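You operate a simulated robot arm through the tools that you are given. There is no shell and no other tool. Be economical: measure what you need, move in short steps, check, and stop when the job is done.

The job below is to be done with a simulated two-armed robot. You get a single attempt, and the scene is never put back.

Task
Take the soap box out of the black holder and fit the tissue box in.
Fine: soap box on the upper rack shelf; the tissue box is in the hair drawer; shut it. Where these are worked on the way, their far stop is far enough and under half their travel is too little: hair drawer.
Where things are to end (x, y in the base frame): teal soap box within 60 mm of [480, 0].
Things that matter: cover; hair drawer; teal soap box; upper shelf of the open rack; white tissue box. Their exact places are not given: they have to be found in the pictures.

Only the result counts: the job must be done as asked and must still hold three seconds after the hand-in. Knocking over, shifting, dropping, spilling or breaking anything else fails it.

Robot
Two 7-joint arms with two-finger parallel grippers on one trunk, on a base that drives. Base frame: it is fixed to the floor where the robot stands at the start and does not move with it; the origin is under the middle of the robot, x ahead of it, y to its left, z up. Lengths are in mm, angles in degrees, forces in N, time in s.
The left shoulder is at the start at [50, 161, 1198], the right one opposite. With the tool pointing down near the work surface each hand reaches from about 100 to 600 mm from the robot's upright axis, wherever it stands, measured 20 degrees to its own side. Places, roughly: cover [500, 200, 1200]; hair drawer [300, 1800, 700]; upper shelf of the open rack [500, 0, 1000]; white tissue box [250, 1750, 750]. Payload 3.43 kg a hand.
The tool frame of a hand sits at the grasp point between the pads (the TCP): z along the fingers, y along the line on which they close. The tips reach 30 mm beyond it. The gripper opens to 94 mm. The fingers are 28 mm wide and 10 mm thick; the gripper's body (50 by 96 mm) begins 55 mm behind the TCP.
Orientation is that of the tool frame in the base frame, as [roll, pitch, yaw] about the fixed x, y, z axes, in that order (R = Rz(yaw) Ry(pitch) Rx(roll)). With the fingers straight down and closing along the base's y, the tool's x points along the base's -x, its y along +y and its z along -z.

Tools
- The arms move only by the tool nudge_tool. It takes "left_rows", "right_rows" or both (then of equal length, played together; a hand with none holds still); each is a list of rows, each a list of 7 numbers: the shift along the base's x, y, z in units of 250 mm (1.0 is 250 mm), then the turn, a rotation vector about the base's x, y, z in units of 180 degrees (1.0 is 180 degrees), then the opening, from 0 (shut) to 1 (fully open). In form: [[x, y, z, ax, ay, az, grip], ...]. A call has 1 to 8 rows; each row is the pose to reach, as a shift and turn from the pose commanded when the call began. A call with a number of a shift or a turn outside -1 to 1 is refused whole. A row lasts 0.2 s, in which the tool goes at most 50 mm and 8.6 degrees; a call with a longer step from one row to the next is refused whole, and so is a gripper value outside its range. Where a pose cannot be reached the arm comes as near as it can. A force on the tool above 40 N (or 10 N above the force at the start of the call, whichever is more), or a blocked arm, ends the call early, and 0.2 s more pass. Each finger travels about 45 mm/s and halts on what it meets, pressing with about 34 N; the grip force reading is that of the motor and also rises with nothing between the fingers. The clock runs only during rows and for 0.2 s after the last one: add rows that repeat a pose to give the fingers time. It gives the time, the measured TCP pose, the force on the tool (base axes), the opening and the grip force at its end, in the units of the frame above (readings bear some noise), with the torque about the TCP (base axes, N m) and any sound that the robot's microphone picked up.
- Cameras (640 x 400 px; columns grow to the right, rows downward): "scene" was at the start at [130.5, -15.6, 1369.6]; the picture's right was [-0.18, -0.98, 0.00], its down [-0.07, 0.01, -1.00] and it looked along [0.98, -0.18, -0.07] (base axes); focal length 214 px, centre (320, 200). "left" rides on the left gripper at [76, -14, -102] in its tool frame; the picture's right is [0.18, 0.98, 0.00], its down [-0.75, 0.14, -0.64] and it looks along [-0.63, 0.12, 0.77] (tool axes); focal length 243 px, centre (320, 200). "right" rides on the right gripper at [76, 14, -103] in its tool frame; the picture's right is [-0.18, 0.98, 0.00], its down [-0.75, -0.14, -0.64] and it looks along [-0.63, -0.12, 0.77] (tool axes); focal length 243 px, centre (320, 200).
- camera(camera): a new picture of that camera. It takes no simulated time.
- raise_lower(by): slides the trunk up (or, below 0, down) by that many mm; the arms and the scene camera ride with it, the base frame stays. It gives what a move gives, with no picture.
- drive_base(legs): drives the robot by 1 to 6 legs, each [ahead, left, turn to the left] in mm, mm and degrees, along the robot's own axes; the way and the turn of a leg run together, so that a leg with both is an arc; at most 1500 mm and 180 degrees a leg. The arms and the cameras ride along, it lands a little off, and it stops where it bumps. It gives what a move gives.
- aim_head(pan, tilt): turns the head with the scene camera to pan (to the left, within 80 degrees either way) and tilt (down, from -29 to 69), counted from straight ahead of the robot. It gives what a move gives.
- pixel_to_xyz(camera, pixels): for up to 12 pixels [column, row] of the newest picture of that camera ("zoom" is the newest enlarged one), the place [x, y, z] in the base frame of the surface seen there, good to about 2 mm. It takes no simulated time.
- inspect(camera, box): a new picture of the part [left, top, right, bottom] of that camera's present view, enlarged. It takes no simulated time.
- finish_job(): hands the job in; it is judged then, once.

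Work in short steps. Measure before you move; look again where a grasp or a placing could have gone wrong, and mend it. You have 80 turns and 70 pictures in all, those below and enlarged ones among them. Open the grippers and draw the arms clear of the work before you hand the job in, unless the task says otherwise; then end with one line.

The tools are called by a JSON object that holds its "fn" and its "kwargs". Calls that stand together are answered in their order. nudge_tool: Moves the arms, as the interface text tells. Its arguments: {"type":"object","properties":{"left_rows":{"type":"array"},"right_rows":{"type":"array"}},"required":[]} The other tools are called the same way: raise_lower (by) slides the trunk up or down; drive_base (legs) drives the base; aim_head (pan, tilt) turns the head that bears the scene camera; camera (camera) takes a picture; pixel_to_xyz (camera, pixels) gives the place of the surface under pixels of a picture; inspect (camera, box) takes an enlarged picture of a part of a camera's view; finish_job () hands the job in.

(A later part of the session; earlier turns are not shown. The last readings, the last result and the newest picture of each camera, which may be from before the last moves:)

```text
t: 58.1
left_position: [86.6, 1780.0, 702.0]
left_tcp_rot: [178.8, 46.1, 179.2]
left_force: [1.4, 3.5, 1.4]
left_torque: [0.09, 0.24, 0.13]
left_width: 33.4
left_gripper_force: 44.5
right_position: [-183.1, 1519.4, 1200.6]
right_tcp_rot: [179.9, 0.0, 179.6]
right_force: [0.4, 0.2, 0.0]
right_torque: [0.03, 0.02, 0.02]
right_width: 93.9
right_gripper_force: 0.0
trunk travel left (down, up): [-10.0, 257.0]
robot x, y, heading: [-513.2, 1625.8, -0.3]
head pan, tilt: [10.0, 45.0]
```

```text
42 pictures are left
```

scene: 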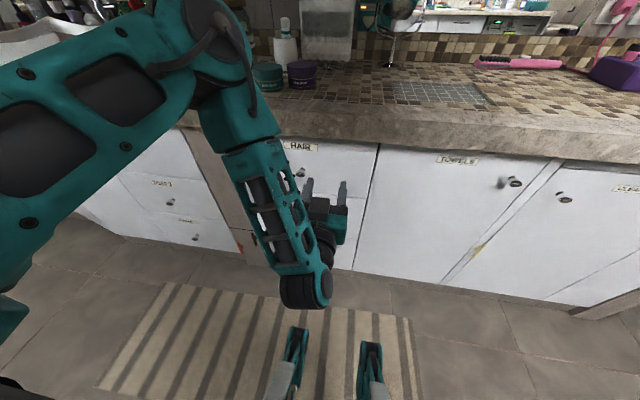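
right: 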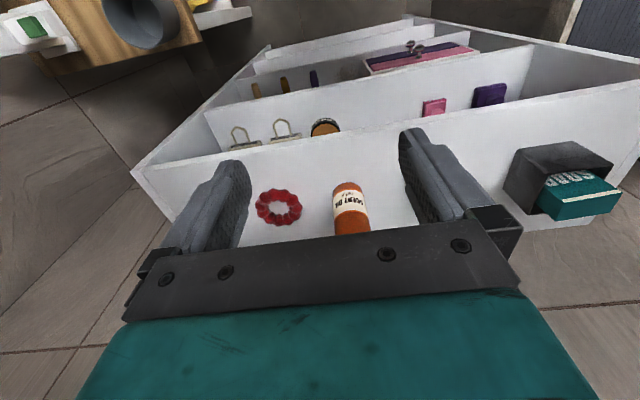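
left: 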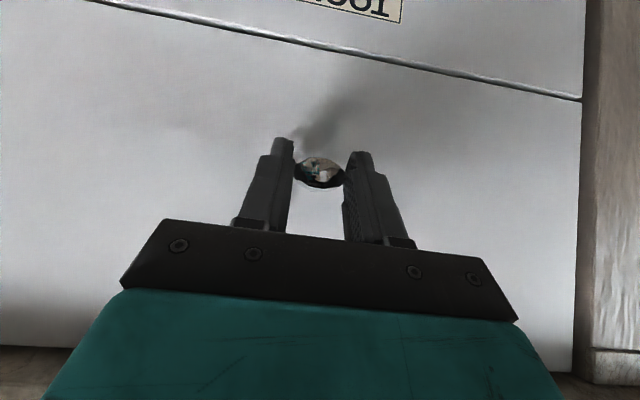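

The knob is gripped at 33 mm. I pull straight back, slowly first.

{"fn": "nudge_tool", "kwargs": {"left_rows": [[-0.06, 0, 0, 0, 0, 0, 0.1], [-0.14, 0, 0, 0, 0, 0, 0.1], [-0.24, 0, 0, 0, 0, 0, 0.1], [-0.34, 0, 0, 0, 0, 0, 0.1], [-0.44, 0, 0, 0, 0, 0, 0.1], [-0.54, 0, 0, 0, 0, 0, 0.1], [-0.54, 0, 0, 0, 0, 0, 0.1]]}}

{"fn": "camera", "kwargs": {"camera": "scene"}}

```text
t: 59.7
left_position: [-49.3, 1780.4, 702.1]
left_tcp_rot: [178.9, 46.1, 179.2]
left_force: [-1.0, 6.3, 4.3]
left_torque: [0.07, 0.1, -0.02]
left_width: 33.3
left_gripper_force: 44.7
right_position: [-183.1, 1519.5, 1199.5]
right_tcp_rot: [180.0, -0.1, 179.5]
right_force: [0.4, 0.6, 0.0]
right_torque: [0.01, -0.02, -0.01]
right_width: 93.9
right_gripper_force: 0.0
trunk travel left (down, up): [-10.0, 257.0]
robot x, y, heading: [-515.7, 1623.0, -0.4]
head pan, tilt: [10.0, 45.0]
```

```text
41 pictures are left
```

scene: 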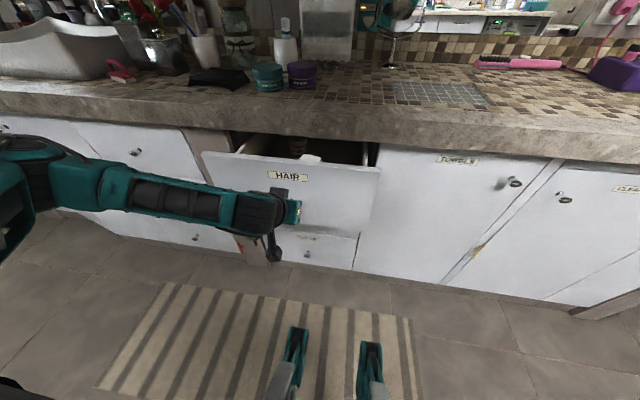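

The drawer follows, 136 mm open. I keep pulling.

{"fn": "nudge_tool", "kwargs": {"left_rows": [[-0.1, 0, 0, 0, 0, 0, 0.1], [-0.2, 0, 0, 0, 0, 0, 0.1], [-0.3, 0, 0, 0, 0, 0, 0.1], [-0.4, 0, 0, 0, 0, 0, 0.1], [-0.5, 0, 0, 0, 0, 0, 0.1], [-0.6, 0, 0, 0, 0, 0, 0.1], [-0.7, 0, 0, 0, 0, 0, 0.1], [-0.7, 0, 0, 0, 0, 0, 0.1]]}}

{"fn": "camera", "kwargs": {"camera": "scene"}}

```text
t: 61.0
left_position: [-179.0, 1779.5, 701.2]
left_tcp_rot: [177.7, 46.6, 179.2]
left_force: [-0.9, 3.2, 12.3]
left_torque: [0.22, 0.83, 0.22]
left_width: 33.5
left_gripper_force: 44.6
left hand out of reach, approached as far as the arm can: row 6
right_position: [-184.3, 1519.3, 1199.3]
right_tcp_rot: [179.9, 0.0, 179.4]
right_force: [0.3, 0.8, -0.8]
right_torque: [-0.01, 0.0, 0.0]
right_width: 94.1
right_gripper_force: 0.0
trunk travel left (down, up): [-10.0, 257.0]
robot x, y, heading: [-513.3, 1622.5, -0.3]
head pan, tilt: [10.0, 45.0]
stopped in row 6 (left hand): the force on the tool passed its limit at 49 N (the readings are from after the stop); the commanded pose is now the measured one
```

```text
40 pictures are left
```

scene: 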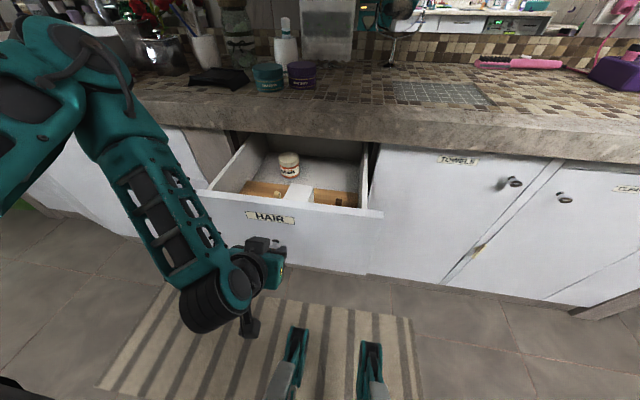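

The drawer is about 266 mm open. The white box shows at about (300,193), so I enlarge the drawer.

{"fn": "inspect", "kwargs": {"camera": "scene", "box": [200, 130, 390, 250]}}

```text
3.33 times, centred on (295, 190) of scene
```

zoom: 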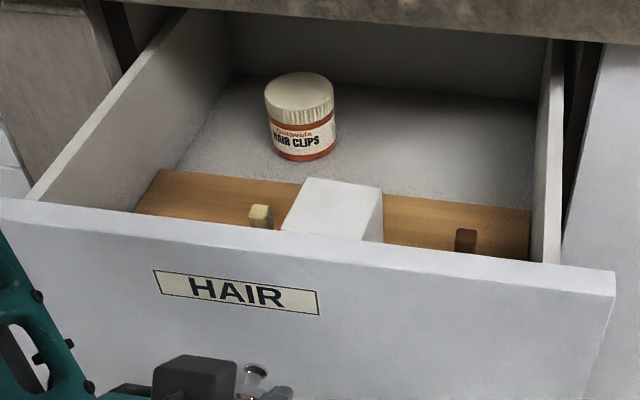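

{"fn": "pixel_to_xyz", "kwargs": {"camera": "zoom", "pixels": [[310, 182], [380, 192], [288, 226], [362, 236], [335, 210], [240, 235], [300, 90], [430, 225], [430, 150], [258, 212], [465, 235], [380, 100]]}}

```text
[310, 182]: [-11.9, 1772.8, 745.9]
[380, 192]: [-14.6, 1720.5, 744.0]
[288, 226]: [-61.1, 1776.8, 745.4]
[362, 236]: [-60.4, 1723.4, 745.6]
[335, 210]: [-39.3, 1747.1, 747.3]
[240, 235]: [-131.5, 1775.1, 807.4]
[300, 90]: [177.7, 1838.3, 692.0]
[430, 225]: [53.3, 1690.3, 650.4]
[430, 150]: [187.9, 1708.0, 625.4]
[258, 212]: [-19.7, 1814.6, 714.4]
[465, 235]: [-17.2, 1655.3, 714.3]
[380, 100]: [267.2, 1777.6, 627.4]
```

The tissue box top is at z 746, x −70…−12, y 1721…1776, with 55 mm width to grip. I open the fingers to release the knob and go straight up with the trunk.

{"fn": "nudge_tool", "kwargs": {"left_rows": [[0, 0, 0, 0, 0, 0, 0.3], [0, 0, 0, 0, 0, 0, 0.5], [0, 0, 0, 0, 0, 0, 0.7], [0, 0, 0, 0, 0, 0, 0.8], [0, 0, 0, 0, 0, 0, 0.8]]}}

{"fn": "raise_lower", "kwargs": {"by": 235}}

{"fn": "nudge_tool", "kwargs": {"left_rows": [[0.05, -0.02, 0.04, 0, 0.045, 0, 0.8], [0.1, -0.04, 0.08, 0, 0.09, 0, 0.8], [0.15, -0.06, 0.12, 0, 0.135, 0, 0.8], [0.2, -0.08, 0.12, 0, 0.18, 0, 0.8], [0.25, -0.1, 0.12, 0, 0.225, 0, 0.8], [0.3, -0.126, 0.12, 0, 0.255, 0, 0.8], [0.3, -0.126, 0.12, 0, 0.255, 0, 0.8]]}}

{"fn": "camera", "kwargs": {"camera": "left"}}

{"fn": "camera", "kwargs": {"camera": "scene"}}

```text
t: 62.2
left_position: [-180.3, 1778.0, 699.4]
left_tcp_rot: [177.8, 46.4, 179.2]
left_force: [0.0, 0.3, -0.2]
left_torque: [0.01, 0.01, -0.02]
left_width: 75.2
left_gripper_force: 0.0
right_position: [-182.8, 1520.5, 1200.5]
right_tcp_rot: [179.9, 0.0, 179.5]
right_force: [-0.5, -0.1, 0.3]
right_torque: [0.01, 0.0, -0.01]
right_width: 94.1
right_gripper_force: 0.1
trunk travel left (down, up): [-10.0, 257.0]
robot x, y, heading: [-513.9, 1625.9, -0.2]
head pan, tilt: [10.0, 45.0]
```

```text
t: 64.7
left_position: [-177.5, 1778.5, 936.1]
left_tcp_rot: [177.8, 46.3, 179.3]
left_force: [0.7, -1.1, 0.4]
left_torque: [0.01, -0.04, 0.0]
left_width: 75.3
left_gripper_force: 0.0
right_position: [-183.0, 1519.9, 1435.2]
right_tcp_rot: [179.9, 0.0, 179.5]
right_force: [-0.1, -0.1, 0.5]
right_torque: [-0.01, 0.01, -0.04]
right_width: 94.3
right_gripper_force: 0.1
trunk travel left (down, up): [-245.0, 22.0]
robot x, y, heading: [-512.3, 1628.1, -0.5]
head pan, tilt: [10.0, 45.0]
```

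```text
t: 66.3
left_position: [-103.1, 1747.7, 965.3]
left_tcp_rot: [178.3, 0.3, 179.4]
left_force: [0.0, -0.3, -0.5]
left_torque: [0.01, -0.01, -0.04]
left_width: 75.0
left_gripper_force: 0.2
right_position: [-183.9, 1519.9, 1434.9]
right_tcp_rot: [179.9, -0.1, 179.5]
right_force: [-0.7, 0.2, 0.2]
right_torque: [0.03, 0.03, 0.01]
right_width: 94.0
right_gripper_force: 0.2
trunk travel left (down, up): [-245.0, 22.0]
robot x, y, heading: [-512.2, 1626.2, -0.3]
head pan, tilt: [10.0, 45.0]
```

```text
38 pictures are left
```

left: 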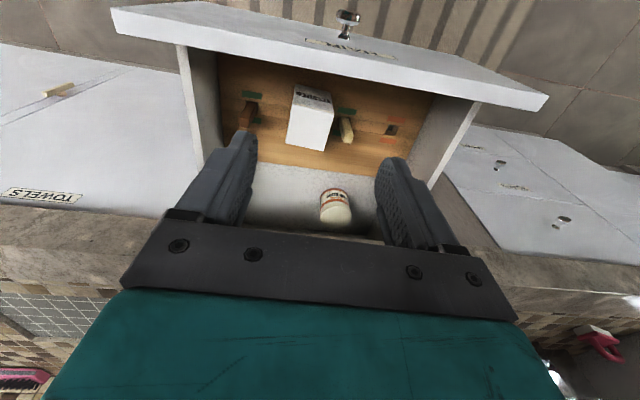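

```text
37 pictures are left
```

scene: 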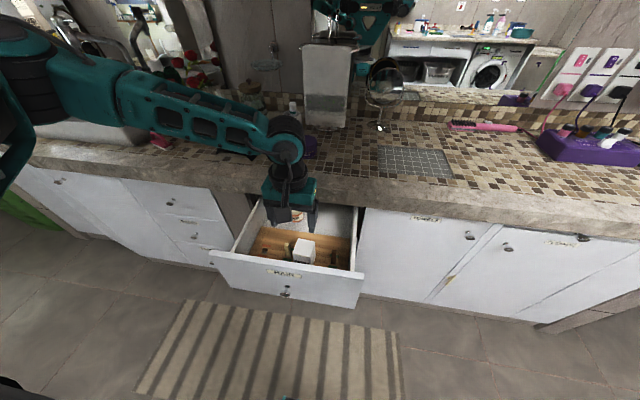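

The box is visible in the left hand's picture at about (312,118). I enlarge and measure it accurately.

{"fn": "inspect", "kwargs": {"camera": "left", "box": [220, 60, 410, 180]}}

{"fn": "pixel_to_xyz", "kwargs": {"camera": "left", "pixels": [[293, 110], [331, 117], [289, 145], [325, 150], [311, 128], [310, 92], [296, 92], [330, 98], [245, 120], [348, 130], [340, 80], [360, 150]]}}

```text
3.33 times, centred on (315, 120) of left
```

zoom: 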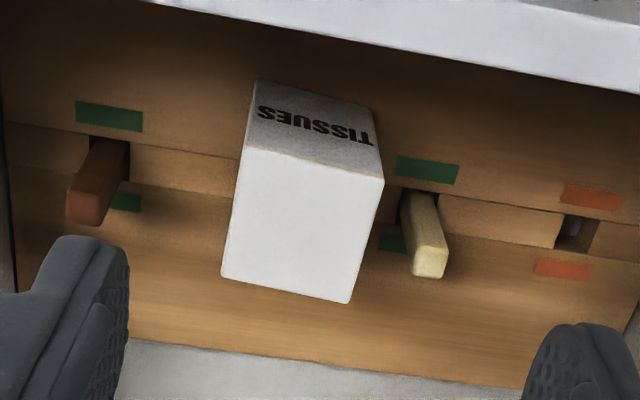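

```text
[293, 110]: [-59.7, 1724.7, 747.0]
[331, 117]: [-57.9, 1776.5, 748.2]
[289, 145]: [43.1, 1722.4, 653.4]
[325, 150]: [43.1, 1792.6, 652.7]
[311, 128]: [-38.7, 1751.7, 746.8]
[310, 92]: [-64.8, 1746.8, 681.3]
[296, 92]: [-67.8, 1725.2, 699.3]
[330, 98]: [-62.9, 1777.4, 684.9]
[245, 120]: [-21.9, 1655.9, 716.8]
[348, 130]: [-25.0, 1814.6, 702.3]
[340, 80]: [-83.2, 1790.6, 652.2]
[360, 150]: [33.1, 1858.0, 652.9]
```

The box stands in a wooden insert, top 747, with its centre at (−38, 1750) and pegs at y 1656 and 1815. I move over it and descend to z 800 with the opening at 0.82.

{"fn": "nudge_tool", "kwargs": {"left_rows": [[0.13, 0.005, 0, -0.009, 0, -0.008, 0.85], [0.26, 0.01, -0.06, -0.009, 0, -0.008, 0.85], [0.26, 0.01, -0.2, -0.009, 0, -0.008, 0.85], [0.26, 0.01, -0.34, -0.009, 0, -0.008, 0.85], [0.26, 0.01, -0.5, -0.009, 0, -0.008, 0.85], [0.26, 0.01, -0.65, -0.009, 0, -0.008, 0.85], [0.26, 0.01, -0.65, -0.009, 0, -0.008, 0.85]]}}

{"fn": "camera", "kwargs": {"camera": "left"}}

{"fn": "camera", "kwargs": {"camera": "scene"}}

```text
t: 67.9
left_position: [-38.1, 1749.5, 802.6]
left_tcp_rot: [180.0, 0.6, 178.0]
left_force: [-0.1, 0.3, -0.2]
left_torque: [0.0, -0.03, -0.02]
left_width: 79.8
left_gripper_force: 0.1
right_position: [-183.3, 1519.7, 1435.6]
right_tcp_rot: [179.9, 0.0, 179.4]
right_force: [-0.5, 0.5, 0.2]
right_torque: [0.0, 0.01, -0.01]
right_width: 94.1
right_gripper_force: 0.0
trunk travel left (down, up): [-245.0, 22.0]
robot x, y, heading: [-512.7, 1624.9, -0.4]
head pan, tilt: [10.0, 45.0]
```

```text
35 pictures are left
```

left: 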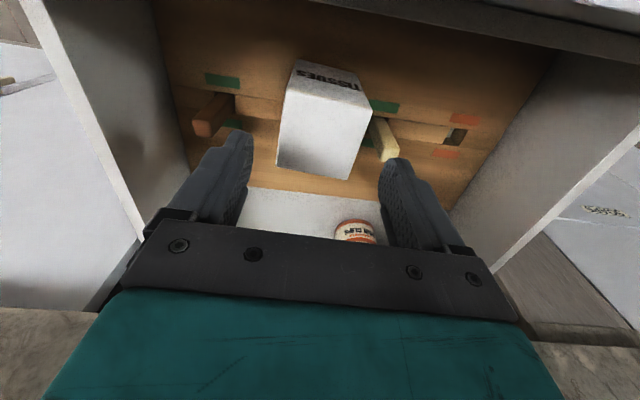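

```text
34 pictures are left
```

scene: 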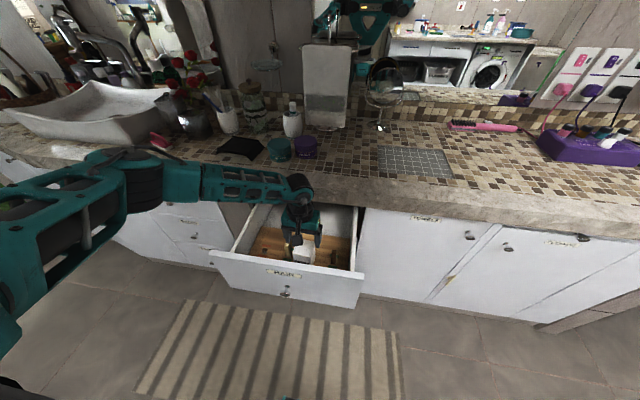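

Both pegs sit at their green marks and the fingers clear them. I descend to z 744 and close on the box.

{"fn": "nudge_tool", "kwargs": {"left_rows": [[0, 0.002, -0.12, 0, 0, 0, 0.85], [0, 0.002, -0.234, 0, 0, 0, 0.85], [0, 0.002, -0.234, 0, 0, 0, 0.6], [0, 0.002, -0.234, 0, 0, 0, 0.4], [0, 0.002, -0.234, 0, 0, 0, 0.4], [0, 0.002, -0.234, 0, 0, 0, 0.4]]}}

{"fn": "camera", "kwargs": {"camera": "left"}}

```text
t: 69.3
left_position: [-39.8, 1748.7, 742.9]
left_tcp_rot: [179.9, 0.5, 178.0]
left_force: [1.0, 0.0, -0.5]
left_torque: [-0.02, 0.01, 0.01]
left_width: 62.2
left_gripper_force: 34.1
right_position: [-183.5, 1520.5, 1434.7]
right_tcp_rot: [179.8, 0.0, 179.5]
right_force: [-0.1, 0.2, 0.6]
right_torque: [-0.01, -0.04, -0.01]
right_width: 94.2
right_gripper_force: 0.0
trunk travel left (down, up): [-245.0, 22.0]
robot x, y, heading: [-514.8, 1622.7, -0.5]
head pan, tilt: [10.0, 45.0]
```

```text
33 pictures are left
```

left: 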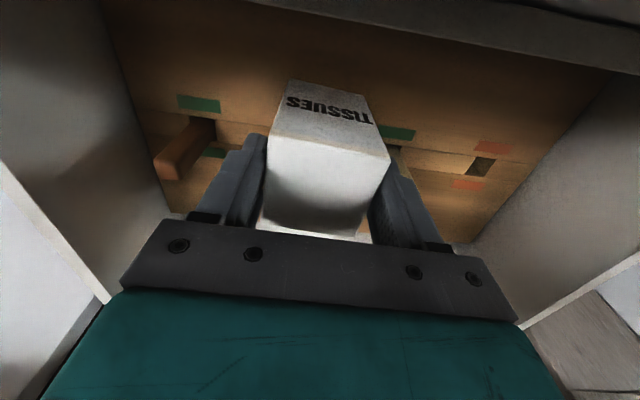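

Gripped at 62 mm. I lift gently and watch the force, in case the box is held.

{"fn": "nudge_tool", "kwargs": {"left_rows": [[0, 0, 0.02, 0, 0, 0, 0.4], [0, 0, 0.05, 0, 0, 0, 0.4], [0, 0, 0.09, 0, 0, 0, 0.4], [0, 0, 0.09, 0, 0, 0, 0.4]]}}

{"fn": "camera", "kwargs": {"camera": "left"}}

```text
t: 70.3
left_position: [-39.2, 1749.4, 764.9]
left_tcp_rot: [-180.0, 0.4, 178.0]
left_force: [-0.7, 0.3, -0.5]
left_torque: [-0.01, 0.02, 0.03]
left_width: 61.8
left_gripper_force: 34.1
right_position: [-183.0, 1519.2, 1434.6]
right_tcp_rot: [180.0, 0.0, 179.5]
right_force: [0.0, 0.4, -0.1]
right_torque: [0.01, 0.0, 0.01]
right_width: 94.0
right_gripper_force: 0.1
trunk travel left (down, up): [-245.0, 22.0]
robot x, y, heading: [-513.5, 1622.8, -0.4]
head pan, tilt: [10.0, 45.0]
```

```text
32 pictures are left
```

left: 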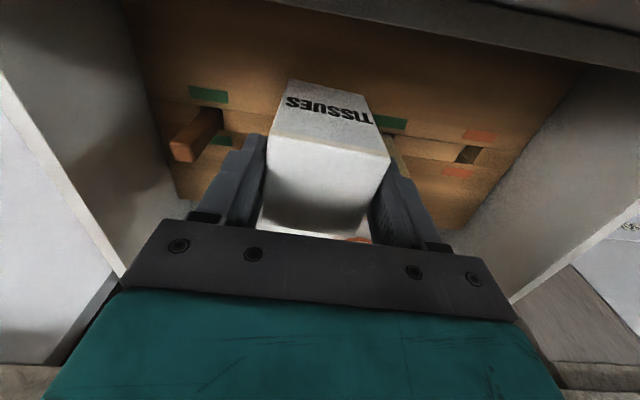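

The box comes freely. I lift another 200 mm, clear of the drawer.

{"fn": "nudge_tool", "kwargs": {"left_rows": [[0, 0, 0.1, 0, 0, 0, 0.4], [0, 0, 0.22, 0, 0, 0, 0.4], [0, 0, 0.34, 0, 0, 0, 0.4], [0, 0, 0.48, 0, 0, 0, 0.4], [0, 0, 0.64, 0, 0, 0, 0.4], [0, 0, 0.8, 0, 0, 0, 0.4], [0, 0, 0.8, 0, 0, 0, 0.4]]}}

{"fn": "camera", "kwargs": {"camera": "scene"}}

{"fn": "inspect", "kwargs": {"camera": "left", "box": [180, 40, 480, 260]}}

```text
t: 71.9
left_position: [-38.8, 1750.8, 967.8]
left_tcp_rot: [-180.0, 0.3, 178.0]
left_force: [0.4, 0.0, -1.1]
left_torque: [0.0, -0.01, -0.01]
left_width: 61.9
left_gripper_force: 33.8
right_position: [-183.6, 1519.3, 1434.6]
right_tcp_rot: [179.8, 0.0, 179.5]
right_force: [-0.3, 0.2, 0.1]
right_torque: [-0.01, 0.0, 0.01]
right_width: 94.0
right_gripper_force: 0.0
trunk travel left (down, up): [-245.0, 22.0]
robot x, y, heading: [-511.9, 1628.2, -0.3]
head pan, tilt: [10.0, 45.0]
```

```text
31 pictures are left
```

scene: 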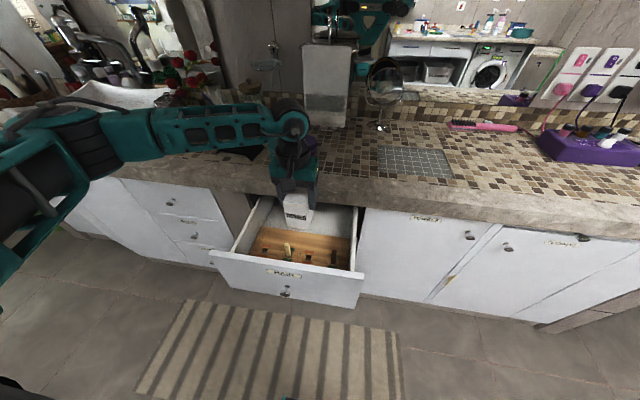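

```text
1.82 times, centred on (330, 150) of left
```

zoom: 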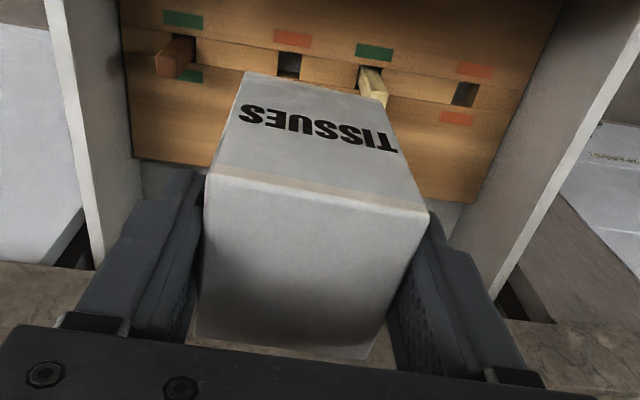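

The box is held and the drawer insert is empty of it. I plan to shut the drawer with the right hand, so I draw the left hand up and back, then drive back and left to bring the right arm in front of the drawer.

{"fn": "nudge_tool", "kwargs": {"left_rows": [[-0.05, 0, 0.12, 0, 0, 0, 0.4], [-0.15, 0, 0.24, 0, 0, 0, 0.4], [-0.25, 0, 0.36, 0, 0, 0, 0.4], [-0.35, 0, 0.48, 0, 0, 0, 0.4], [-0.45, 0, 0.6, 0, 0, 0, 0.4], [-0.55, 0, 0.68, 0, 0, 0, 0.4], [-0.55, 0, 0.68, 0, 0, 0, 0.4]]}}

{"fn": "drive_base", "kwargs": {"legs": [[-120, 0, 0], [0, 300, 0]]}}

{"fn": "aim_head", "kwargs": {"pan": -15, "tilt": 42}}

{"fn": "camera", "kwargs": {"camera": "scene"}}

```text
t: 73.5
left_position: [-179.1, 1750.2, 1137.6]
left_tcp_rot: [180.0, 0.5, 178.0]
left_force: [0.4, 0.3, -0.6]
left_torque: [0.0, -0.02, 0.0]
left_width: 62.0
left_gripper_force: 34.2
right_position: [-183.9, 1519.1, 1434.5]
right_tcp_rot: [179.8, 0.0, 179.5]
right_force: [-0.3, 0.2, 0.0]
right_torque: [0.04, 0.03, 0.0]
right_width: 94.2
right_gripper_force: 0.0
trunk travel left (down, up): [-245.0, 22.0]
robot x, y, heading: [-512.6, 1626.5, -0.4]
head pan, tilt: [10.0, 45.0]
```

```text
t: 77.2
left_position: [-292.9, 2009.7, 1137.1]
left_tcp_rot: [179.9, 0.5, 178.3]
left_force: [-0.1, 0.2, -0.7]
left_torque: [0.04, -0.03, 0.02]
left_width: 61.6
left_gripper_force: 34.0
right_position: [-297.1, 1779.5, 1435.2]
right_tcp_rot: [179.9, -0.1, 179.8]
right_force: [-0.2, -0.5, -0.4]
right_torque: [-0.03, 0.0, 0.02]
right_width: 94.0
right_gripper_force: 0.1
trunk travel left (down, up): [-245.0, 22.0]
robot x, y, heading: [-630.4, 1885.3, 0.1]
head pan, tilt: [10.0, 45.0]
stopped in leg 2: the robot was blocked; the commanded pose is now the measured one
```

```text
t: 78.1
left_position: [-293.1, 2010.5, 1136.1]
left_tcp_rot: [179.8, 0.4, 178.3]
left_force: [-0.5, -0.1, -0.6]
left_torque: [0.0, 0.01, 0.02]
left_width: 61.6
left_gripper_force: 34.0
right_position: [-297.7, 1780.7, 1434.0]
right_tcp_rot: [-180.0, 0.1, 179.7]
right_force: [0.0, -0.3, 0.0]
right_torque: [-0.03, 0.0, -0.01]
right_width: 94.2
right_gripper_force: 0.1
trunk travel left (down, up): [-245.0, 22.0]
robot x, y, heading: [-626.4, 1885.0, -0.3]
head pan, tilt: [-15.0, 42.0]
```

```text
29 pictures are left
```

scene: 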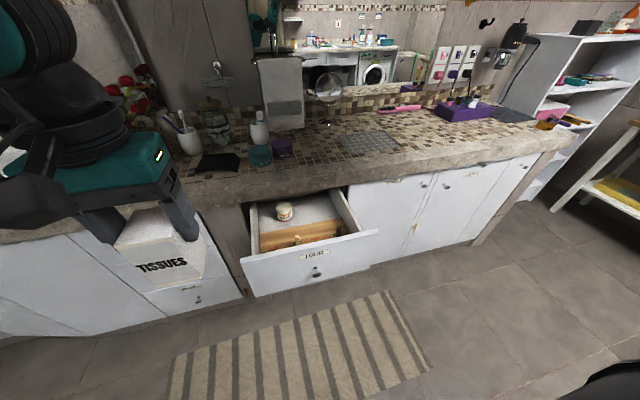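

The robot was blocked on the left at y 1885; the right hand is at y 1780, in line with the drawer. I ease 20 mm off, lower the trunk, and tilt the right hand forward while closing its fingers.

{"fn": "drive_base", "kwargs": {"legs": [[0, -20, 0]]}}

{"fn": "raise_lower", "kwargs": {"by": -220}}

{"fn": "nudge_tool", "kwargs": {"right_rows": [[0, 0, -0.05, 0, -0.045, 0, 0.6], [0, 0, -0.15, 0, -0.09, 0, 0.4], [0, 0, -0.25, 0, -0.135, 0, 0.2], [0, 0, -0.4, 0, -0.18, 0, 0], [0, 0, -0.55, 0, -0.225, 0, 0], [0, 0, -0.7, 0, -0.26, 0, 0], [0, 0, -0.85, 0, -0.26, 0, 0], [0, 0, -0.85, 0, -0.26, 0, 0]]}}

{"fn": "camera", "kwargs": {"camera": "scene"}}

```text
t: 78.9
left_position: [-292.4, 1992.6, 1136.5]
left_tcp_rot: [179.9, 0.4, 178.3]
left_force: [0.0, 0.2, -1.0]
left_torque: [0.01, 0.01, -0.03]
left_width: 61.6
left_gripper_force: 33.6
right_position: [-298.0, 1760.5, 1433.4]
right_tcp_rot: [-180.0, 0.0, 179.8]
right_force: [0.9, 0.3, -0.1]
right_torque: [0.02, -0.03, 0.0]
right_width: 94.0
right_gripper_force: 0.0
trunk travel left (down, up): [-245.0, 22.0]
robot x, y, heading: [-631.0, 1864.9, -0.1]
head pan, tilt: [-15.0, 42.0]
```

```text
t: 81.3
left_position: [-293.0, 1990.7, 916.2]
left_tcp_rot: [179.9, 0.4, 178.3]
left_force: [1.3, -0.4, -0.9]
left_torque: [-0.02, 0.0, 0.0]
left_width: 61.5
left_gripper_force: 33.3
right_position: [-298.3, 1760.9, 1215.9]
right_tcp_rot: [180.0, 0.0, 179.7]
right_force: [-0.5, -0.4, -0.3]
right_torque: [-0.02, 0.01, 0.02]
right_width: 94.1
right_gripper_force: 0.1
trunk travel left (down, up): [-25.0, 242.0]
robot x, y, heading: [-629.9, 1866.6, -0.0]
head pan, tilt: [-15.0, 42.0]
```

```text
t: 81.7
left_position: [-292.8, 1991.3, 917.3]
left_tcp_rot: [180.0, 0.4, 178.3]
left_force: [0.1, 0.3, -0.5]
left_torque: [-0.01, 0.04, 0.0]
left_width: 61.7
left_gripper_force: 34.0
right_position: [-293.6, 1756.8, 1204.3]
right_tcp_rot: [178.9, 7.4, 178.8]
right_force: [9.6, -1.9, 11.4]
right_torque: [0.23, 2.1, 0.05]
right_width: 56.9
right_gripper_force: 0.1
trunk travel left (down, up): [-25.0, 242.0]
robot x, y, heading: [-630.1, 1865.2, -0.5]
head pan, tilt: [-15.0, 42.0]
stopped in row 2 (right hand): the force on the tool passed its limit at 88 N (the readings are from after the stop); the commanded pose is now the measured one
```

```text
28 pictures are left
```

scene: 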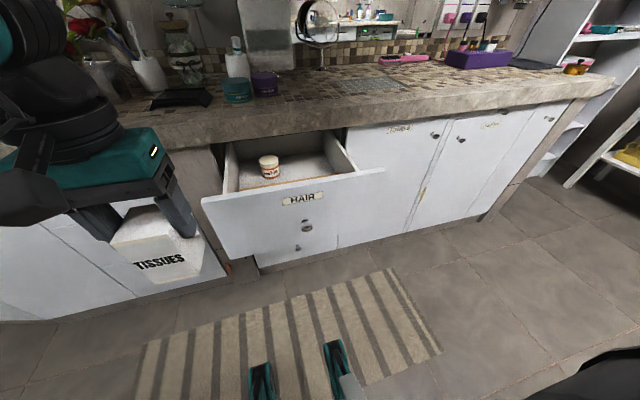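

The right hand hit something at 88 N, probably the robot itself as it was folded close. I move the hand forward 140 mm at this height before tilting.

{"fn": "nudge_tool", "kwargs": {"right_rows": [[0.1, 0, 0.06, 0, 0.0, 0, 0.4], [0.22, 0, 0.06, 0, 0, 0, 0.2], [0.34, 0, 0.06, 0, 0, 0, 0], [0.46, 0, 0.06, 0, 0, 0, 0], [0.58, 0, 0.06, 0, 0, 0, 0], [0.58, 0, 0.06, 0, 0, 0, 0]]}}

{"fn": "nudge_tool", "kwargs": {"right_rows": [[0, 0, -0.05, 0, -0.045, 0, 0], [0, 0, -0.1, 0, -0.09, 0, 0], [0, 0, -0.15, 0, -0.135, 0, 0], [0, 0, -0.2, 0, -0.18, 0, 0], [0, 0, -0.25, 0, -0.22, 0, 0], [0, 0, -0.25, 0, -0.22, 0, 0]]}}

{"fn": "aim_head", "kwargs": {"pan": -25, "tilt": 30}}

{"fn": "camera", "kwargs": {"camera": "scene"}}

```text
t: 83.1
left_position: [-294.0, 1991.3, 917.0]
left_tcp_rot: [179.9, 0.4, 178.2]
left_force: [0.5, -0.4, -0.7]
left_torque: [0.01, 0.0, -0.01]
left_width: 61.7
left_gripper_force: 34.5
right_position: [-148.7, 1758.1, 1221.9]
right_tcp_rot: [179.1, 7.4, 179.0]
right_force: [0.2, 0.3, -0.6]
right_torque: [0.0, 0.0, 0.04]
right_width: 0.2
right_gripper_force: 32.5
trunk travel left (down, up): [-25.0, 242.0]
robot x, y, heading: [-628.7, 1864.7, -0.2]
head pan, tilt: [-15.0, 42.0]
```

```text
t: 84.5
left_position: [-292.8, 1990.9, 917.4]
left_tcp_rot: [179.9, 0.4, 178.4]
left_force: [-0.3, 0.0, -0.9]
left_torque: [-0.01, -0.01, -0.02]
left_width: 61.6
left_gripper_force: 34.3
right_position: [-149.7, 1758.0, 1156.8]
right_tcp_rot: [178.0, 47.1, 178.4]
right_force: [-0.3, 1.1, -0.1]
right_torque: [-0.01, 0.0, 0.0]
right_width: 0.1
right_gripper_force: 33.0
trunk travel left (down, up): [-25.0, 242.0]
robot x, y, heading: [-632.2, 1865.9, -0.1]
head pan, tilt: [-15.0, 42.0]
```

```text
t: 85.2
left_position: [-292.6, 1990.8, 917.0]
left_tcp_rot: [179.9, 0.2, 178.3]
left_force: [-0.1, -0.5, -0.9]
left_torque: [0.01, -0.02, -0.01]
left_width: 61.6
left_gripper_force: 33.9
right_position: [-149.8, 1757.3, 1157.5]
right_tcp_rot: [178.0, 47.0, 178.4]
right_force: [0.4, 0.2, 1.0]
right_torque: [0.0, -0.02, -0.01]
right_width: 0.0
right_gripper_force: 33.0
trunk travel left (down, up): [-25.0, 242.0]
robot x, y, heading: [-628.0, 1867.5, 0.2]
head pan, tilt: [-25.0, 30.0]
```

```text
27 pictures are left
```

scene: 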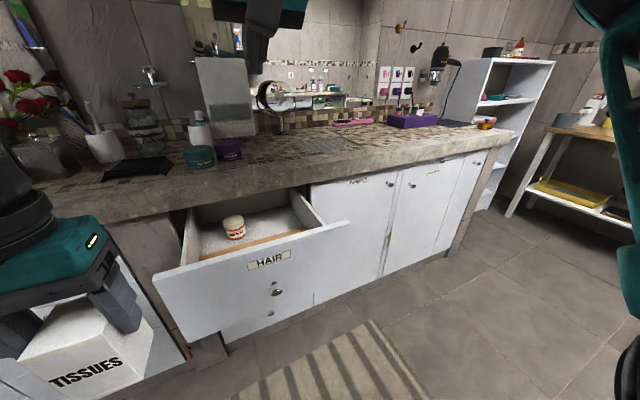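

The tilt of 47° is reached. I lower the right hand in front of the drawer to about (−215, 1762, 770).

{"fn": "nudge_tool", "kwargs": {"right_rows": [[-0.1, 0, -0.15, 0, 0, 0, 0], [-0.2, 0, -0.3, 0, 0, 0, 0], [-0.26, 0, -0.45, 0, 0, 0, 0], [-0.26, 0, -0.62, 0, 0, 0, 0], [-0.26, 0, -0.8, 0, 0, 0, 0], [-0.26, 0, -0.95, 0, 0, 0, 0], [-0.26, 0, -0.95, 0, 0, 0, 0]]}}

{"fn": "nudge_tool", "kwargs": {"right_rows": [[0, 0, -0.15, 0, 0, 0, 0], [0, 0.02, -0.3, 0, 0, 0, 0], [0, 0.06, -0.45, 0, 0, 0, 0], [0, 0.06, -0.6, 0, 0, 0, 0], [0, 0.06, -0.6, 0, 0, 0, 0]]}}

{"fn": "camera", "kwargs": {"camera": "scene"}}

{"fn": "camera", "kwargs": {"camera": "right"}}

```text
t: 86.8
left_position: [-293.0, 1990.9, 916.6]
left_tcp_rot: [179.9, 0.5, 178.3]
left_force: [-0.3, -0.2, -0.7]
left_torque: [-0.01, -0.01, 0.01]
left_width: 61.4
left_gripper_force: 33.5
right_position: [-214.7, 1757.1, 918.6]
right_tcp_rot: [178.1, 47.0, 178.5]
right_force: [-0.4, 0.3, 0.5]
right_torque: [0.01, 0.0, 0.0]
right_width: 0.2
right_gripper_force: 32.7
trunk travel left (down, up): [-25.0, 242.0]
robot x, y, heading: [-626.9, 1864.4, -0.2]
head pan, tilt: [-25.0, 30.0]
```

```text
t: 88.0
left_position: [-293.7, 1991.7, 916.0]
left_tcp_rot: [180.0, 0.3, 178.3]
left_force: [1.3, 0.1, 0.0]
left_torque: [0.02, 0.04, 0.0]
left_width: 61.3
left_gripper_force: 33.7
right_position: [-213.8, 1771.1, 766.7]
right_tcp_rot: [178.1, 47.0, 178.4]
right_force: [0.4, 0.1, 0.3]
right_torque: [0.0, 0.03, 0.03]
right_width: 0.1
right_gripper_force: 32.4
trunk travel left (down, up): [-25.0, 242.0]
robot x, y, heading: [-628.4, 1862.8, -0.5]
head pan, tilt: [-25.0, 30.0]
```

```text
26 pictures are left
```

scene: 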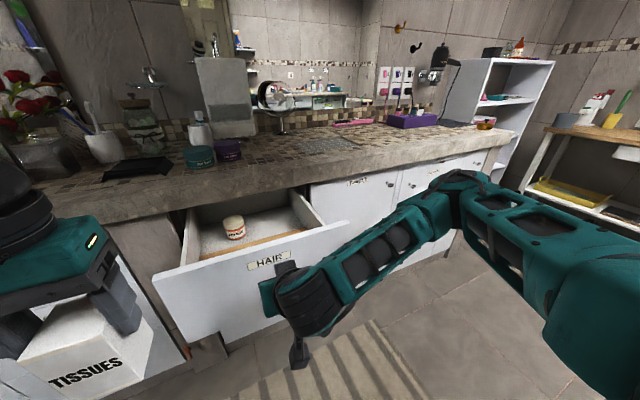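

```text
25 pictures are left
```

right: 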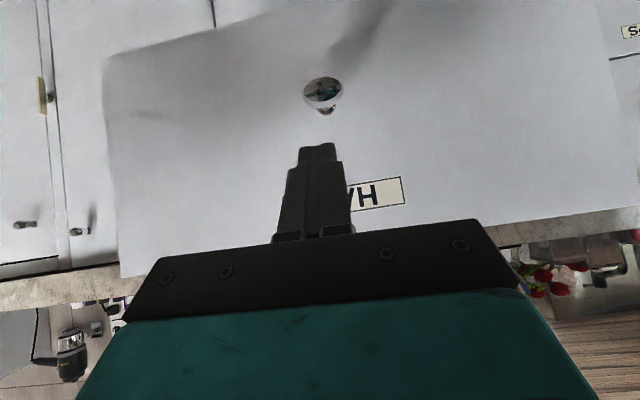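

The fingertips are in front of the HAIR drawer, above its knob. I push forward 185 mm with the arm.

{"fn": "nudge_tool", "kwargs": {"right_rows": [[0.08, 0, 0, 0, 0, 0, 0], [0.16, 0, 0, 0, 0, 0, 0], [0.25, 0, 0, 0, 0, 0, 0], [0.35, 0, 0, 0, 0, 0, 0], [0.45, 0, 0, 0, 0, 0, 0], [0.55, 0, 0, 0, 0, 0, 0], [0.65, 0, 0, 0, 0, 0, 0], [0.74, 0, 0, 0, 0, 0, 0]]}}

{"fn": "camera", "kwargs": {"camera": "scene"}}

```text
t: 89.8
left_position: [-292.8, 1991.6, 916.8]
left_tcp_rot: [179.9, 0.4, 178.2]
left_force: [0.5, 0.2, -0.7]
left_torque: [-0.02, 0.01, 0.01]
left_width: 61.7
left_gripper_force: 33.5
right_position: [-30.0, 1771.7, 768.6]
right_tcp_rot: [178.1, 47.0, 178.4]
right_force: [-0.5, -0.8, 0.4]
right_torque: [-0.02, 0.02, 0.02]
right_width: 0.4
right_gripper_force: 33.1
trunk travel left (down, up): [-25.0, 242.0]
robot x, y, heading: [-629.3, 1866.2, -0.4]
head pan, tilt: [-25.0, 30.0]
```

```text
24 pictures are left
```

scene: 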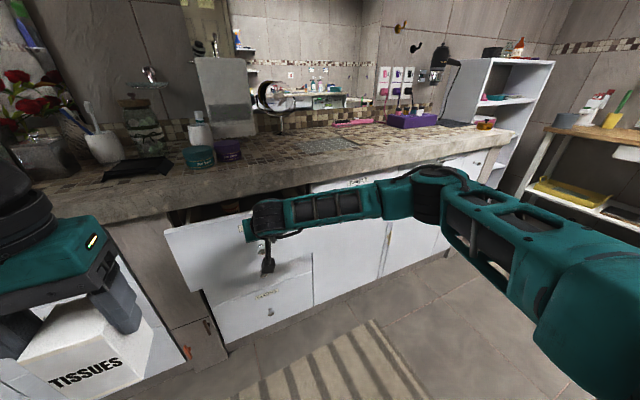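

The drawer is closing. I push on with the arm as far as it reaches.

{"fn": "nudge_tool", "kwargs": {"right_rows": [[0.1, 0, 0, 0, 0, 0, 0], [0.2, 0, 0, 0, 0, 0, 0], [0.3, 0, 0, 0, 0, 0, 0], [0.38, 0, 0, 0, 0, 0, 0], [0.44, 0, 0, 0, 0, 0, 0], [0.49, 0, 0, 0, 0, 0, 0], [0.52, 0, 0, 0, 0, 0, 0]]}}

{"fn": "camera", "kwargs": {"camera": "scene"}}

```text
t: 91.4
left_position: [-296.5, 1991.3, 917.4]
left_tcp_rot: [179.8, 0.6, 178.2]
left_force: [0.4, 0.6, -1.4]
left_torque: [0.02, -0.01, 0.02]
left_width: 61.6
left_gripper_force: 34.0
right_position: [89.9, 1774.1, 769.2]
right_tcp_rot: [178.1, 46.3, 178.3]
right_force: [-24.9, -3.8, 10.2]
right_torque: [0.0, -0.07, -0.11]
right_width: 0.2
right_gripper_force: 33.3
trunk travel left (down, up): [-25.0, 242.0]
robot x, y, heading: [-624.1, 1864.6, -0.3]
head pan, tilt: [-25.0, 30.0]
stopped in row 7 (right hand): the force on the tool passed its limit at 56 N (the readings are from after the stop); the commanded pose is now the measured one
```

```text
23 pictures are left
```

scene: 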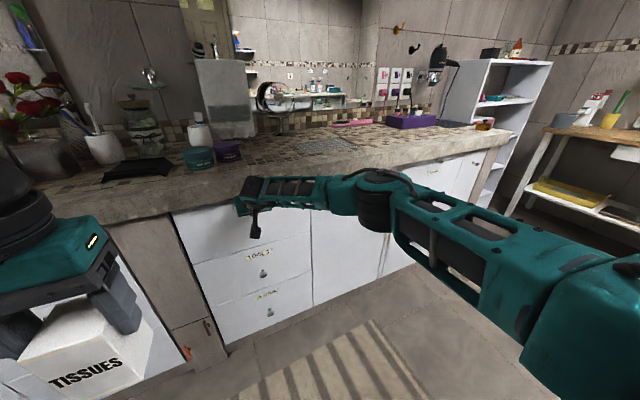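

The drawer meets its stop (force 25 N). I draw the right hand back and check the front.

{"fn": "nudge_tool", "kwargs": {"right_rows": [[-0.1, 0, 0, 0, 0, 0, 0], [-0.25, 0, 0, 0, 0, 0, 0], [-0.4, 0, 0, 0, 0, 0, 0], [-0.55, 0, 0, 0, 0, 0, 0], [-0.7, 0, 0.05, 0, 0, 0, 0], [-0.85, 0, 0.15, 0, 0, 0, 0], [-0.95, 0, 0.3, 0, 0, 0, 0]]}}

{"fn": "raise_lower", "kwargs": {"by": 235}}

{"fn": "aim_head", "kwargs": {"pan": -15, "tilt": 42}}

{"fn": "camera", "kwargs": {"camera": "scene"}}

```text
t: 93.0
left_position: [-293.5, 1991.5, 916.1]
left_tcp_rot: [179.8, 0.3, 178.2]
left_force: [0.4, 0.3, -0.6]
left_torque: [-0.01, -0.04, 0.03]
left_width: 61.9
left_gripper_force: 34.4
right_position: [-145.7, 1773.0, 838.4]
right_tcp_rot: [178.1, 46.2, 178.3]
right_force: [0.0, 0.0, -0.2]
right_torque: [-0.02, 0.0, 0.03]
right_width: 0.2
right_gripper_force: 33.6
trunk travel left (down, up): [-25.0, 242.0]
robot x, y, heading: [-629.4, 1866.6, -0.0]
head pan, tilt: [-25.0, 30.0]
```

```text
t: 95.4
left_position: [-293.7, 1989.6, 1152.2]
left_tcp_rot: [179.9, 0.3, 178.2]
left_force: [-0.9, -0.3, -0.9]
left_torque: [-0.03, -0.01, -0.03]
left_width: 61.5
left_gripper_force: 34.5
right_position: [-144.6, 1772.4, 1073.1]
right_tcp_rot: [178.2, 46.2, 178.3]
right_force: [0.1, 0.5, -0.3]
right_torque: [-0.02, -0.02, 0.01]
right_width: 0.2
right_gripper_force: 33.3
trunk travel left (down, up): [-260.0, 7.0]
robot x, y, heading: [-631.0, 1868.6, -0.5]
head pan, tilt: [-25.0, 30.0]
```

```text
t: 96.2
left_position: [-293.2, 1990.3, 1152.7]
left_tcp_rot: [179.9, 0.4, 178.2]
left_force: [0.6, -0.2, -0.8]
left_torque: [0.04, -0.02, 0.04]
left_width: 61.6
left_gripper_force: 34.0
right_position: [-144.5, 1772.4, 1073.0]
right_tcp_rot: [178.2, 46.1, 178.3]
right_force: [0.2, -1.2, -0.7]
right_torque: [-0.03, -0.03, -0.03]
right_width: 0.1
right_gripper_force: 32.8
trunk travel left (down, up): [-260.0, 7.0]
robot x, y, heading: [-630.3, 1869.4, -0.3]
head pan, tilt: [-15.0, 42.0]
```

```text
22 pictures are left
```

scene: 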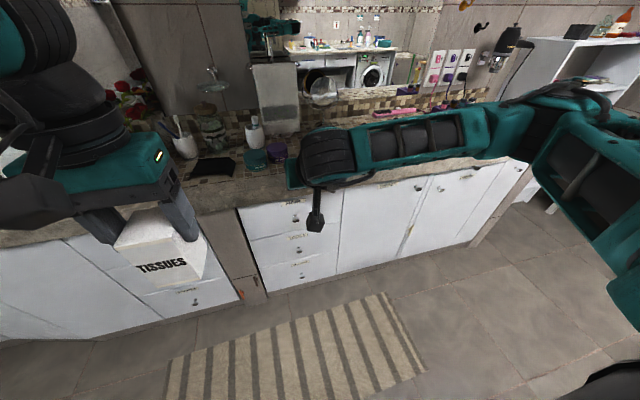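

{"fn": "pixel_to_xyz", "kwargs": {"camera": "scene", "pixels": [[270, 222], [272, 248], [330, 198], [160, 222], [135, 235], [203, 255], [165, 275], [125, 268]]}}

{"fn": "inspect", "kwargs": {"camera": "scene", "box": [80, 170, 240, 310]}}

```text
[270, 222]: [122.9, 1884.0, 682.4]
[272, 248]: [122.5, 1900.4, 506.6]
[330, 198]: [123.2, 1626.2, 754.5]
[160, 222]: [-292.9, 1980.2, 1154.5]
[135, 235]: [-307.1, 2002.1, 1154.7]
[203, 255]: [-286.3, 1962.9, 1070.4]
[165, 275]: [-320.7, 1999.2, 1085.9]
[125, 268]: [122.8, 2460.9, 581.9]
```

```text
2.86 times, centred on (160, 240) of scene
```

zoom: 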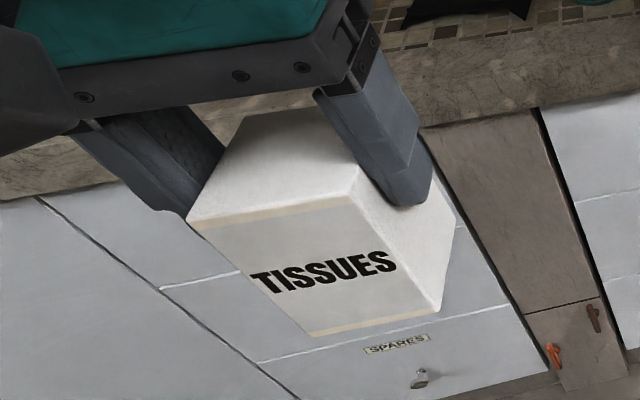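

The HAIR front is at x 122.9, level with the drawer below, so it is shut. I check how the box sits in the fingers with the left hand's camera.

{"fn": "inspect", "kwargs": {"camera": "left", "box": [230, 60, 430, 260]}}

```text
2.00 times, centred on (330, 160) of left
```

zoom: 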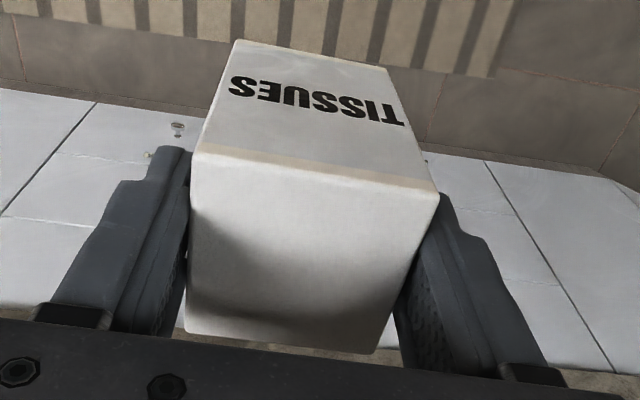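

{"fn": "pixel_to_xyz", "kwargs": {"camera": "zoom", "pixels": [[198, 160], [430, 190], [192, 320], [375, 345], [315, 190], [240, 45], [385, 72], [300, 320], [240, 180], [390, 200]]}}

```text
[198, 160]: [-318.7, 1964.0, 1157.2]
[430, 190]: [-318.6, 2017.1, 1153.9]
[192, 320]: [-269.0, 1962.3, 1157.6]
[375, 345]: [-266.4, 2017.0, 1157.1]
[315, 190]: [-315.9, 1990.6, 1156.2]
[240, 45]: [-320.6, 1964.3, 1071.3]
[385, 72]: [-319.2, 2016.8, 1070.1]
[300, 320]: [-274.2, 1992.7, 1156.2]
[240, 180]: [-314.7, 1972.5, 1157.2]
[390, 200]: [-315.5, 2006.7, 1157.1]
```

The box is square to the base, centred on the TCP at (−293, 1990), top 1157. I bring the right hand back to pointing down and tuck it up.

{"fn": "nudge_tool", "kwargs": {"right_rows": [[0, 0, 0.12, 0, 0.043, 0, 0], [0, 0, 0.24, 0, 0.086, 0, 0], [0, 0, 0.36, 0, 0.129, 0, 0], [0, 0, 0.48, 0, 0.172, 0, 0], [-0.05, 0, 0.6, 0, 0.215, 0, 0], [-0.1, 0, 0.72, 0, 0.256, 0, 0], [-0.2, 0, 0.85, 0, 0.256, 0, 0], [-0.3, 0, 0.97, 0, 0.256, 0, 0]]}}

{"fn": "nudge_tool", "kwargs": {"right_rows": [[-0.1, 0, 0.12, 0, 0, 0, 0], [-0.2, 0, 0.24, 0, 0, 0, 0.2], [-0.25, 0, 0.36, 0, 0, 0, 0.2], [-0.25, 0, 0.45, 0, 0, 0, 0.2], [-0.25, 0, 0.45, 0, 0, 0, 0.2]]}}

{"fn": "aim_head", "kwargs": {"pan": -60, "tilt": 25}}

{"fn": "camera", "kwargs": {"camera": "scene"}}

```text
t: 98.0
left_position: [-295.0, 1990.6, 1152.8]
left_tcp_rot: [179.9, 0.5, 178.2]
left_force: [0.5, 0.5, -0.9]
left_torque: [0.01, 0.01, -0.07]
left_width: 61.7
left_gripper_force: 34.5
right_position: [-220.6, 1772.6, 1316.1]
right_tcp_rot: [179.4, 0.1, 178.7]
right_force: [-0.1, 0.4, -0.6]
right_torque: [0.0, 0.01, 0.03]
right_width: 0.0
right_gripper_force: 32.6
trunk travel left (down, up): [-260.0, 7.0]
robot x, y, heading: [-629.7, 1863.8, -0.1]
head pan, tilt: [-15.0, 42.0]
```

```text
t: 99.2
left_position: [-293.4, 1990.7, 1151.9]
left_tcp_rot: [179.9, 0.4, 178.2]
left_force: [-0.3, -0.7, -1.0]
left_torque: [-0.03, -0.01, -0.02]
left_width: 61.5
left_gripper_force: 34.1
right_position: [-281.2, 1772.2, 1428.4]
right_tcp_rot: [179.3, 0.1, 178.9]
right_force: [0.4, -0.1, -0.5]
right_torque: [-0.04, -0.01, 0.0]
right_width: 18.9
right_gripper_force: 0.0
trunk travel left (down, up): [-260.0, 7.0]
robot x, y, heading: [-627.5, 1863.9, -0.2]
head pan, tilt: [-15.0, 42.0]
```

```text
t: 100.3
left_position: [-293.8, 1991.4, 1151.9]
left_tcp_rot: [179.9, 0.4, 178.2]
left_force: [-0.4, -0.1, -0.4]
left_torque: [-0.01, -0.04, 0.0]
left_width: 61.4
left_gripper_force: 34.2
right_position: [-282.1, 1773.1, 1428.8]
right_tcp_rot: [179.4, 0.1, 178.8]
right_force: [0.0, -0.1, -0.7]
right_torque: [0.0, -0.02, 0.0]
right_width: 18.6
right_gripper_force: 0.0
trunk travel left (down, up): [-260.0, 7.0]
robot x, y, heading: [-630.6, 1864.3, -0.1]
head pan, tilt: [-60.0, 25.0]
```

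```text
19 pictures are left
```

scene: 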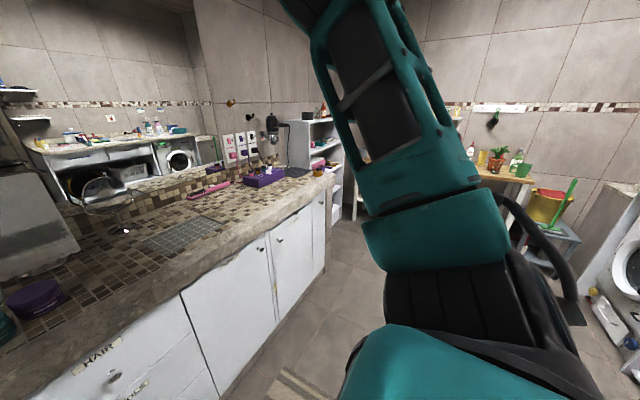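

The way right is clear along the counter. I drive forward 130 mm, then right about 1810 mm back to the rack.

{"fn": "drive_base", "kwargs": {"legs": [[130, 0, 0], [0, -1400, 0], [0, -410, 0]]}}

{"fn": "nudge_tool", "kwargs": {"left_rows": [[0, 0, 0.15, 0, 0, 0, 0.4], [0, 0, 0.3, 0, 0, 0, 0.4], [0, 0, 0.45, 0, 0, 0, 0.4], [0, 0, 0.6, 0, 0, 0, 0.4], [0, 0, 0.75, 0, 0, 0, 0.4], [0, 0, 0.9, 0, 0, 0, 0.4], [0, 0, 1.0, 0, 0, 0, 0.4], [0, 0, 1.0, 0, 0, 0, 0.4]]}}

{"fn": "aim_head", "kwargs": {"pan": 10, "tilt": 20}}

{"fn": "camera", "kwargs": {"camera": "scene"}}

```text
t: 117.5
left_position: [-153.1, 170.2, 1151.5]
left_tcp_rot: [179.8, 0.4, 179.7]
left_force: [-0.1, -0.1, -1.3]
left_torque: [0.02, -0.02, 0.03]
left_width: 61.4
left_gripper_force: 33.5
right_position: [-135.7, -46.7, 1428.6]
right_tcp_rot: [179.4, 0.1, -180.0]
right_force: [-0.4, -0.7, -0.5]
right_torque: [-0.05, 0.01, 0.0]
right_width: 18.8
right_gripper_force: 0.1
trunk travel left (down, up): [-260.0, 7.0]
robot x, y, heading: [-488.4, 38.4, 1.0]
head pan, tilt: [-60.0, 25.0]
```

```text
t: 119.3
left_position: [-153.0, 171.7, 1402.3]
left_tcp_rot: [-179.9, 0.4, 179.6]
left_force: [-0.2, -0.6, -0.4]
left_torque: [-0.01, -0.03, 0.01]
left_width: 61.5
left_gripper_force: 33.9
right_position: [-136.1, -46.5, 1427.4]
right_tcp_rot: [179.5, 0.1, -179.9]
right_force: [0.3, -0.5, 1.0]
right_torque: [0.01, -0.02, -0.03]
right_width: 18.8
right_gripper_force: 0.1
trunk travel left (down, up): [-260.0, 7.0]
robot x, y, heading: [-489.6, 38.1, 1.3]
head pan, tilt: [-60.0, 25.0]
```

```text
t: 120.7
left_position: [-153.8, 170.8, 1401.7]
left_tcp_rot: [-180.0, 0.4, 179.7]
left_force: [0.2, 0.2, -1.1]
left_torque: [0.01, 0.0, -0.02]
left_width: 61.7
left_gripper_force: 34.3
right_position: [-136.2, -47.1, 1429.8]
right_tcp_rot: [179.3, 0.1, -179.9]
right_force: [0.4, 0.0, -0.5]
right_torque: [0.01, 0.0, 0.0]
right_width: 18.7
right_gripper_force: 0.0
trunk travel left (down, up): [-260.0, 7.0]
robot x, y, heading: [-486.3, 37.8, 1.2]
head pan, tilt: [10.0, 20.0]
```

```text
18 pictures are left
```

scene: 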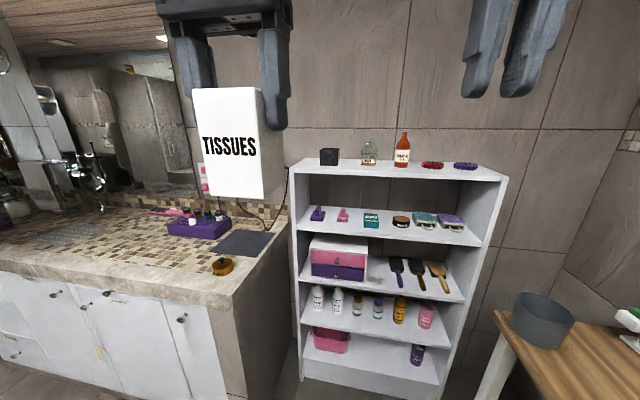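

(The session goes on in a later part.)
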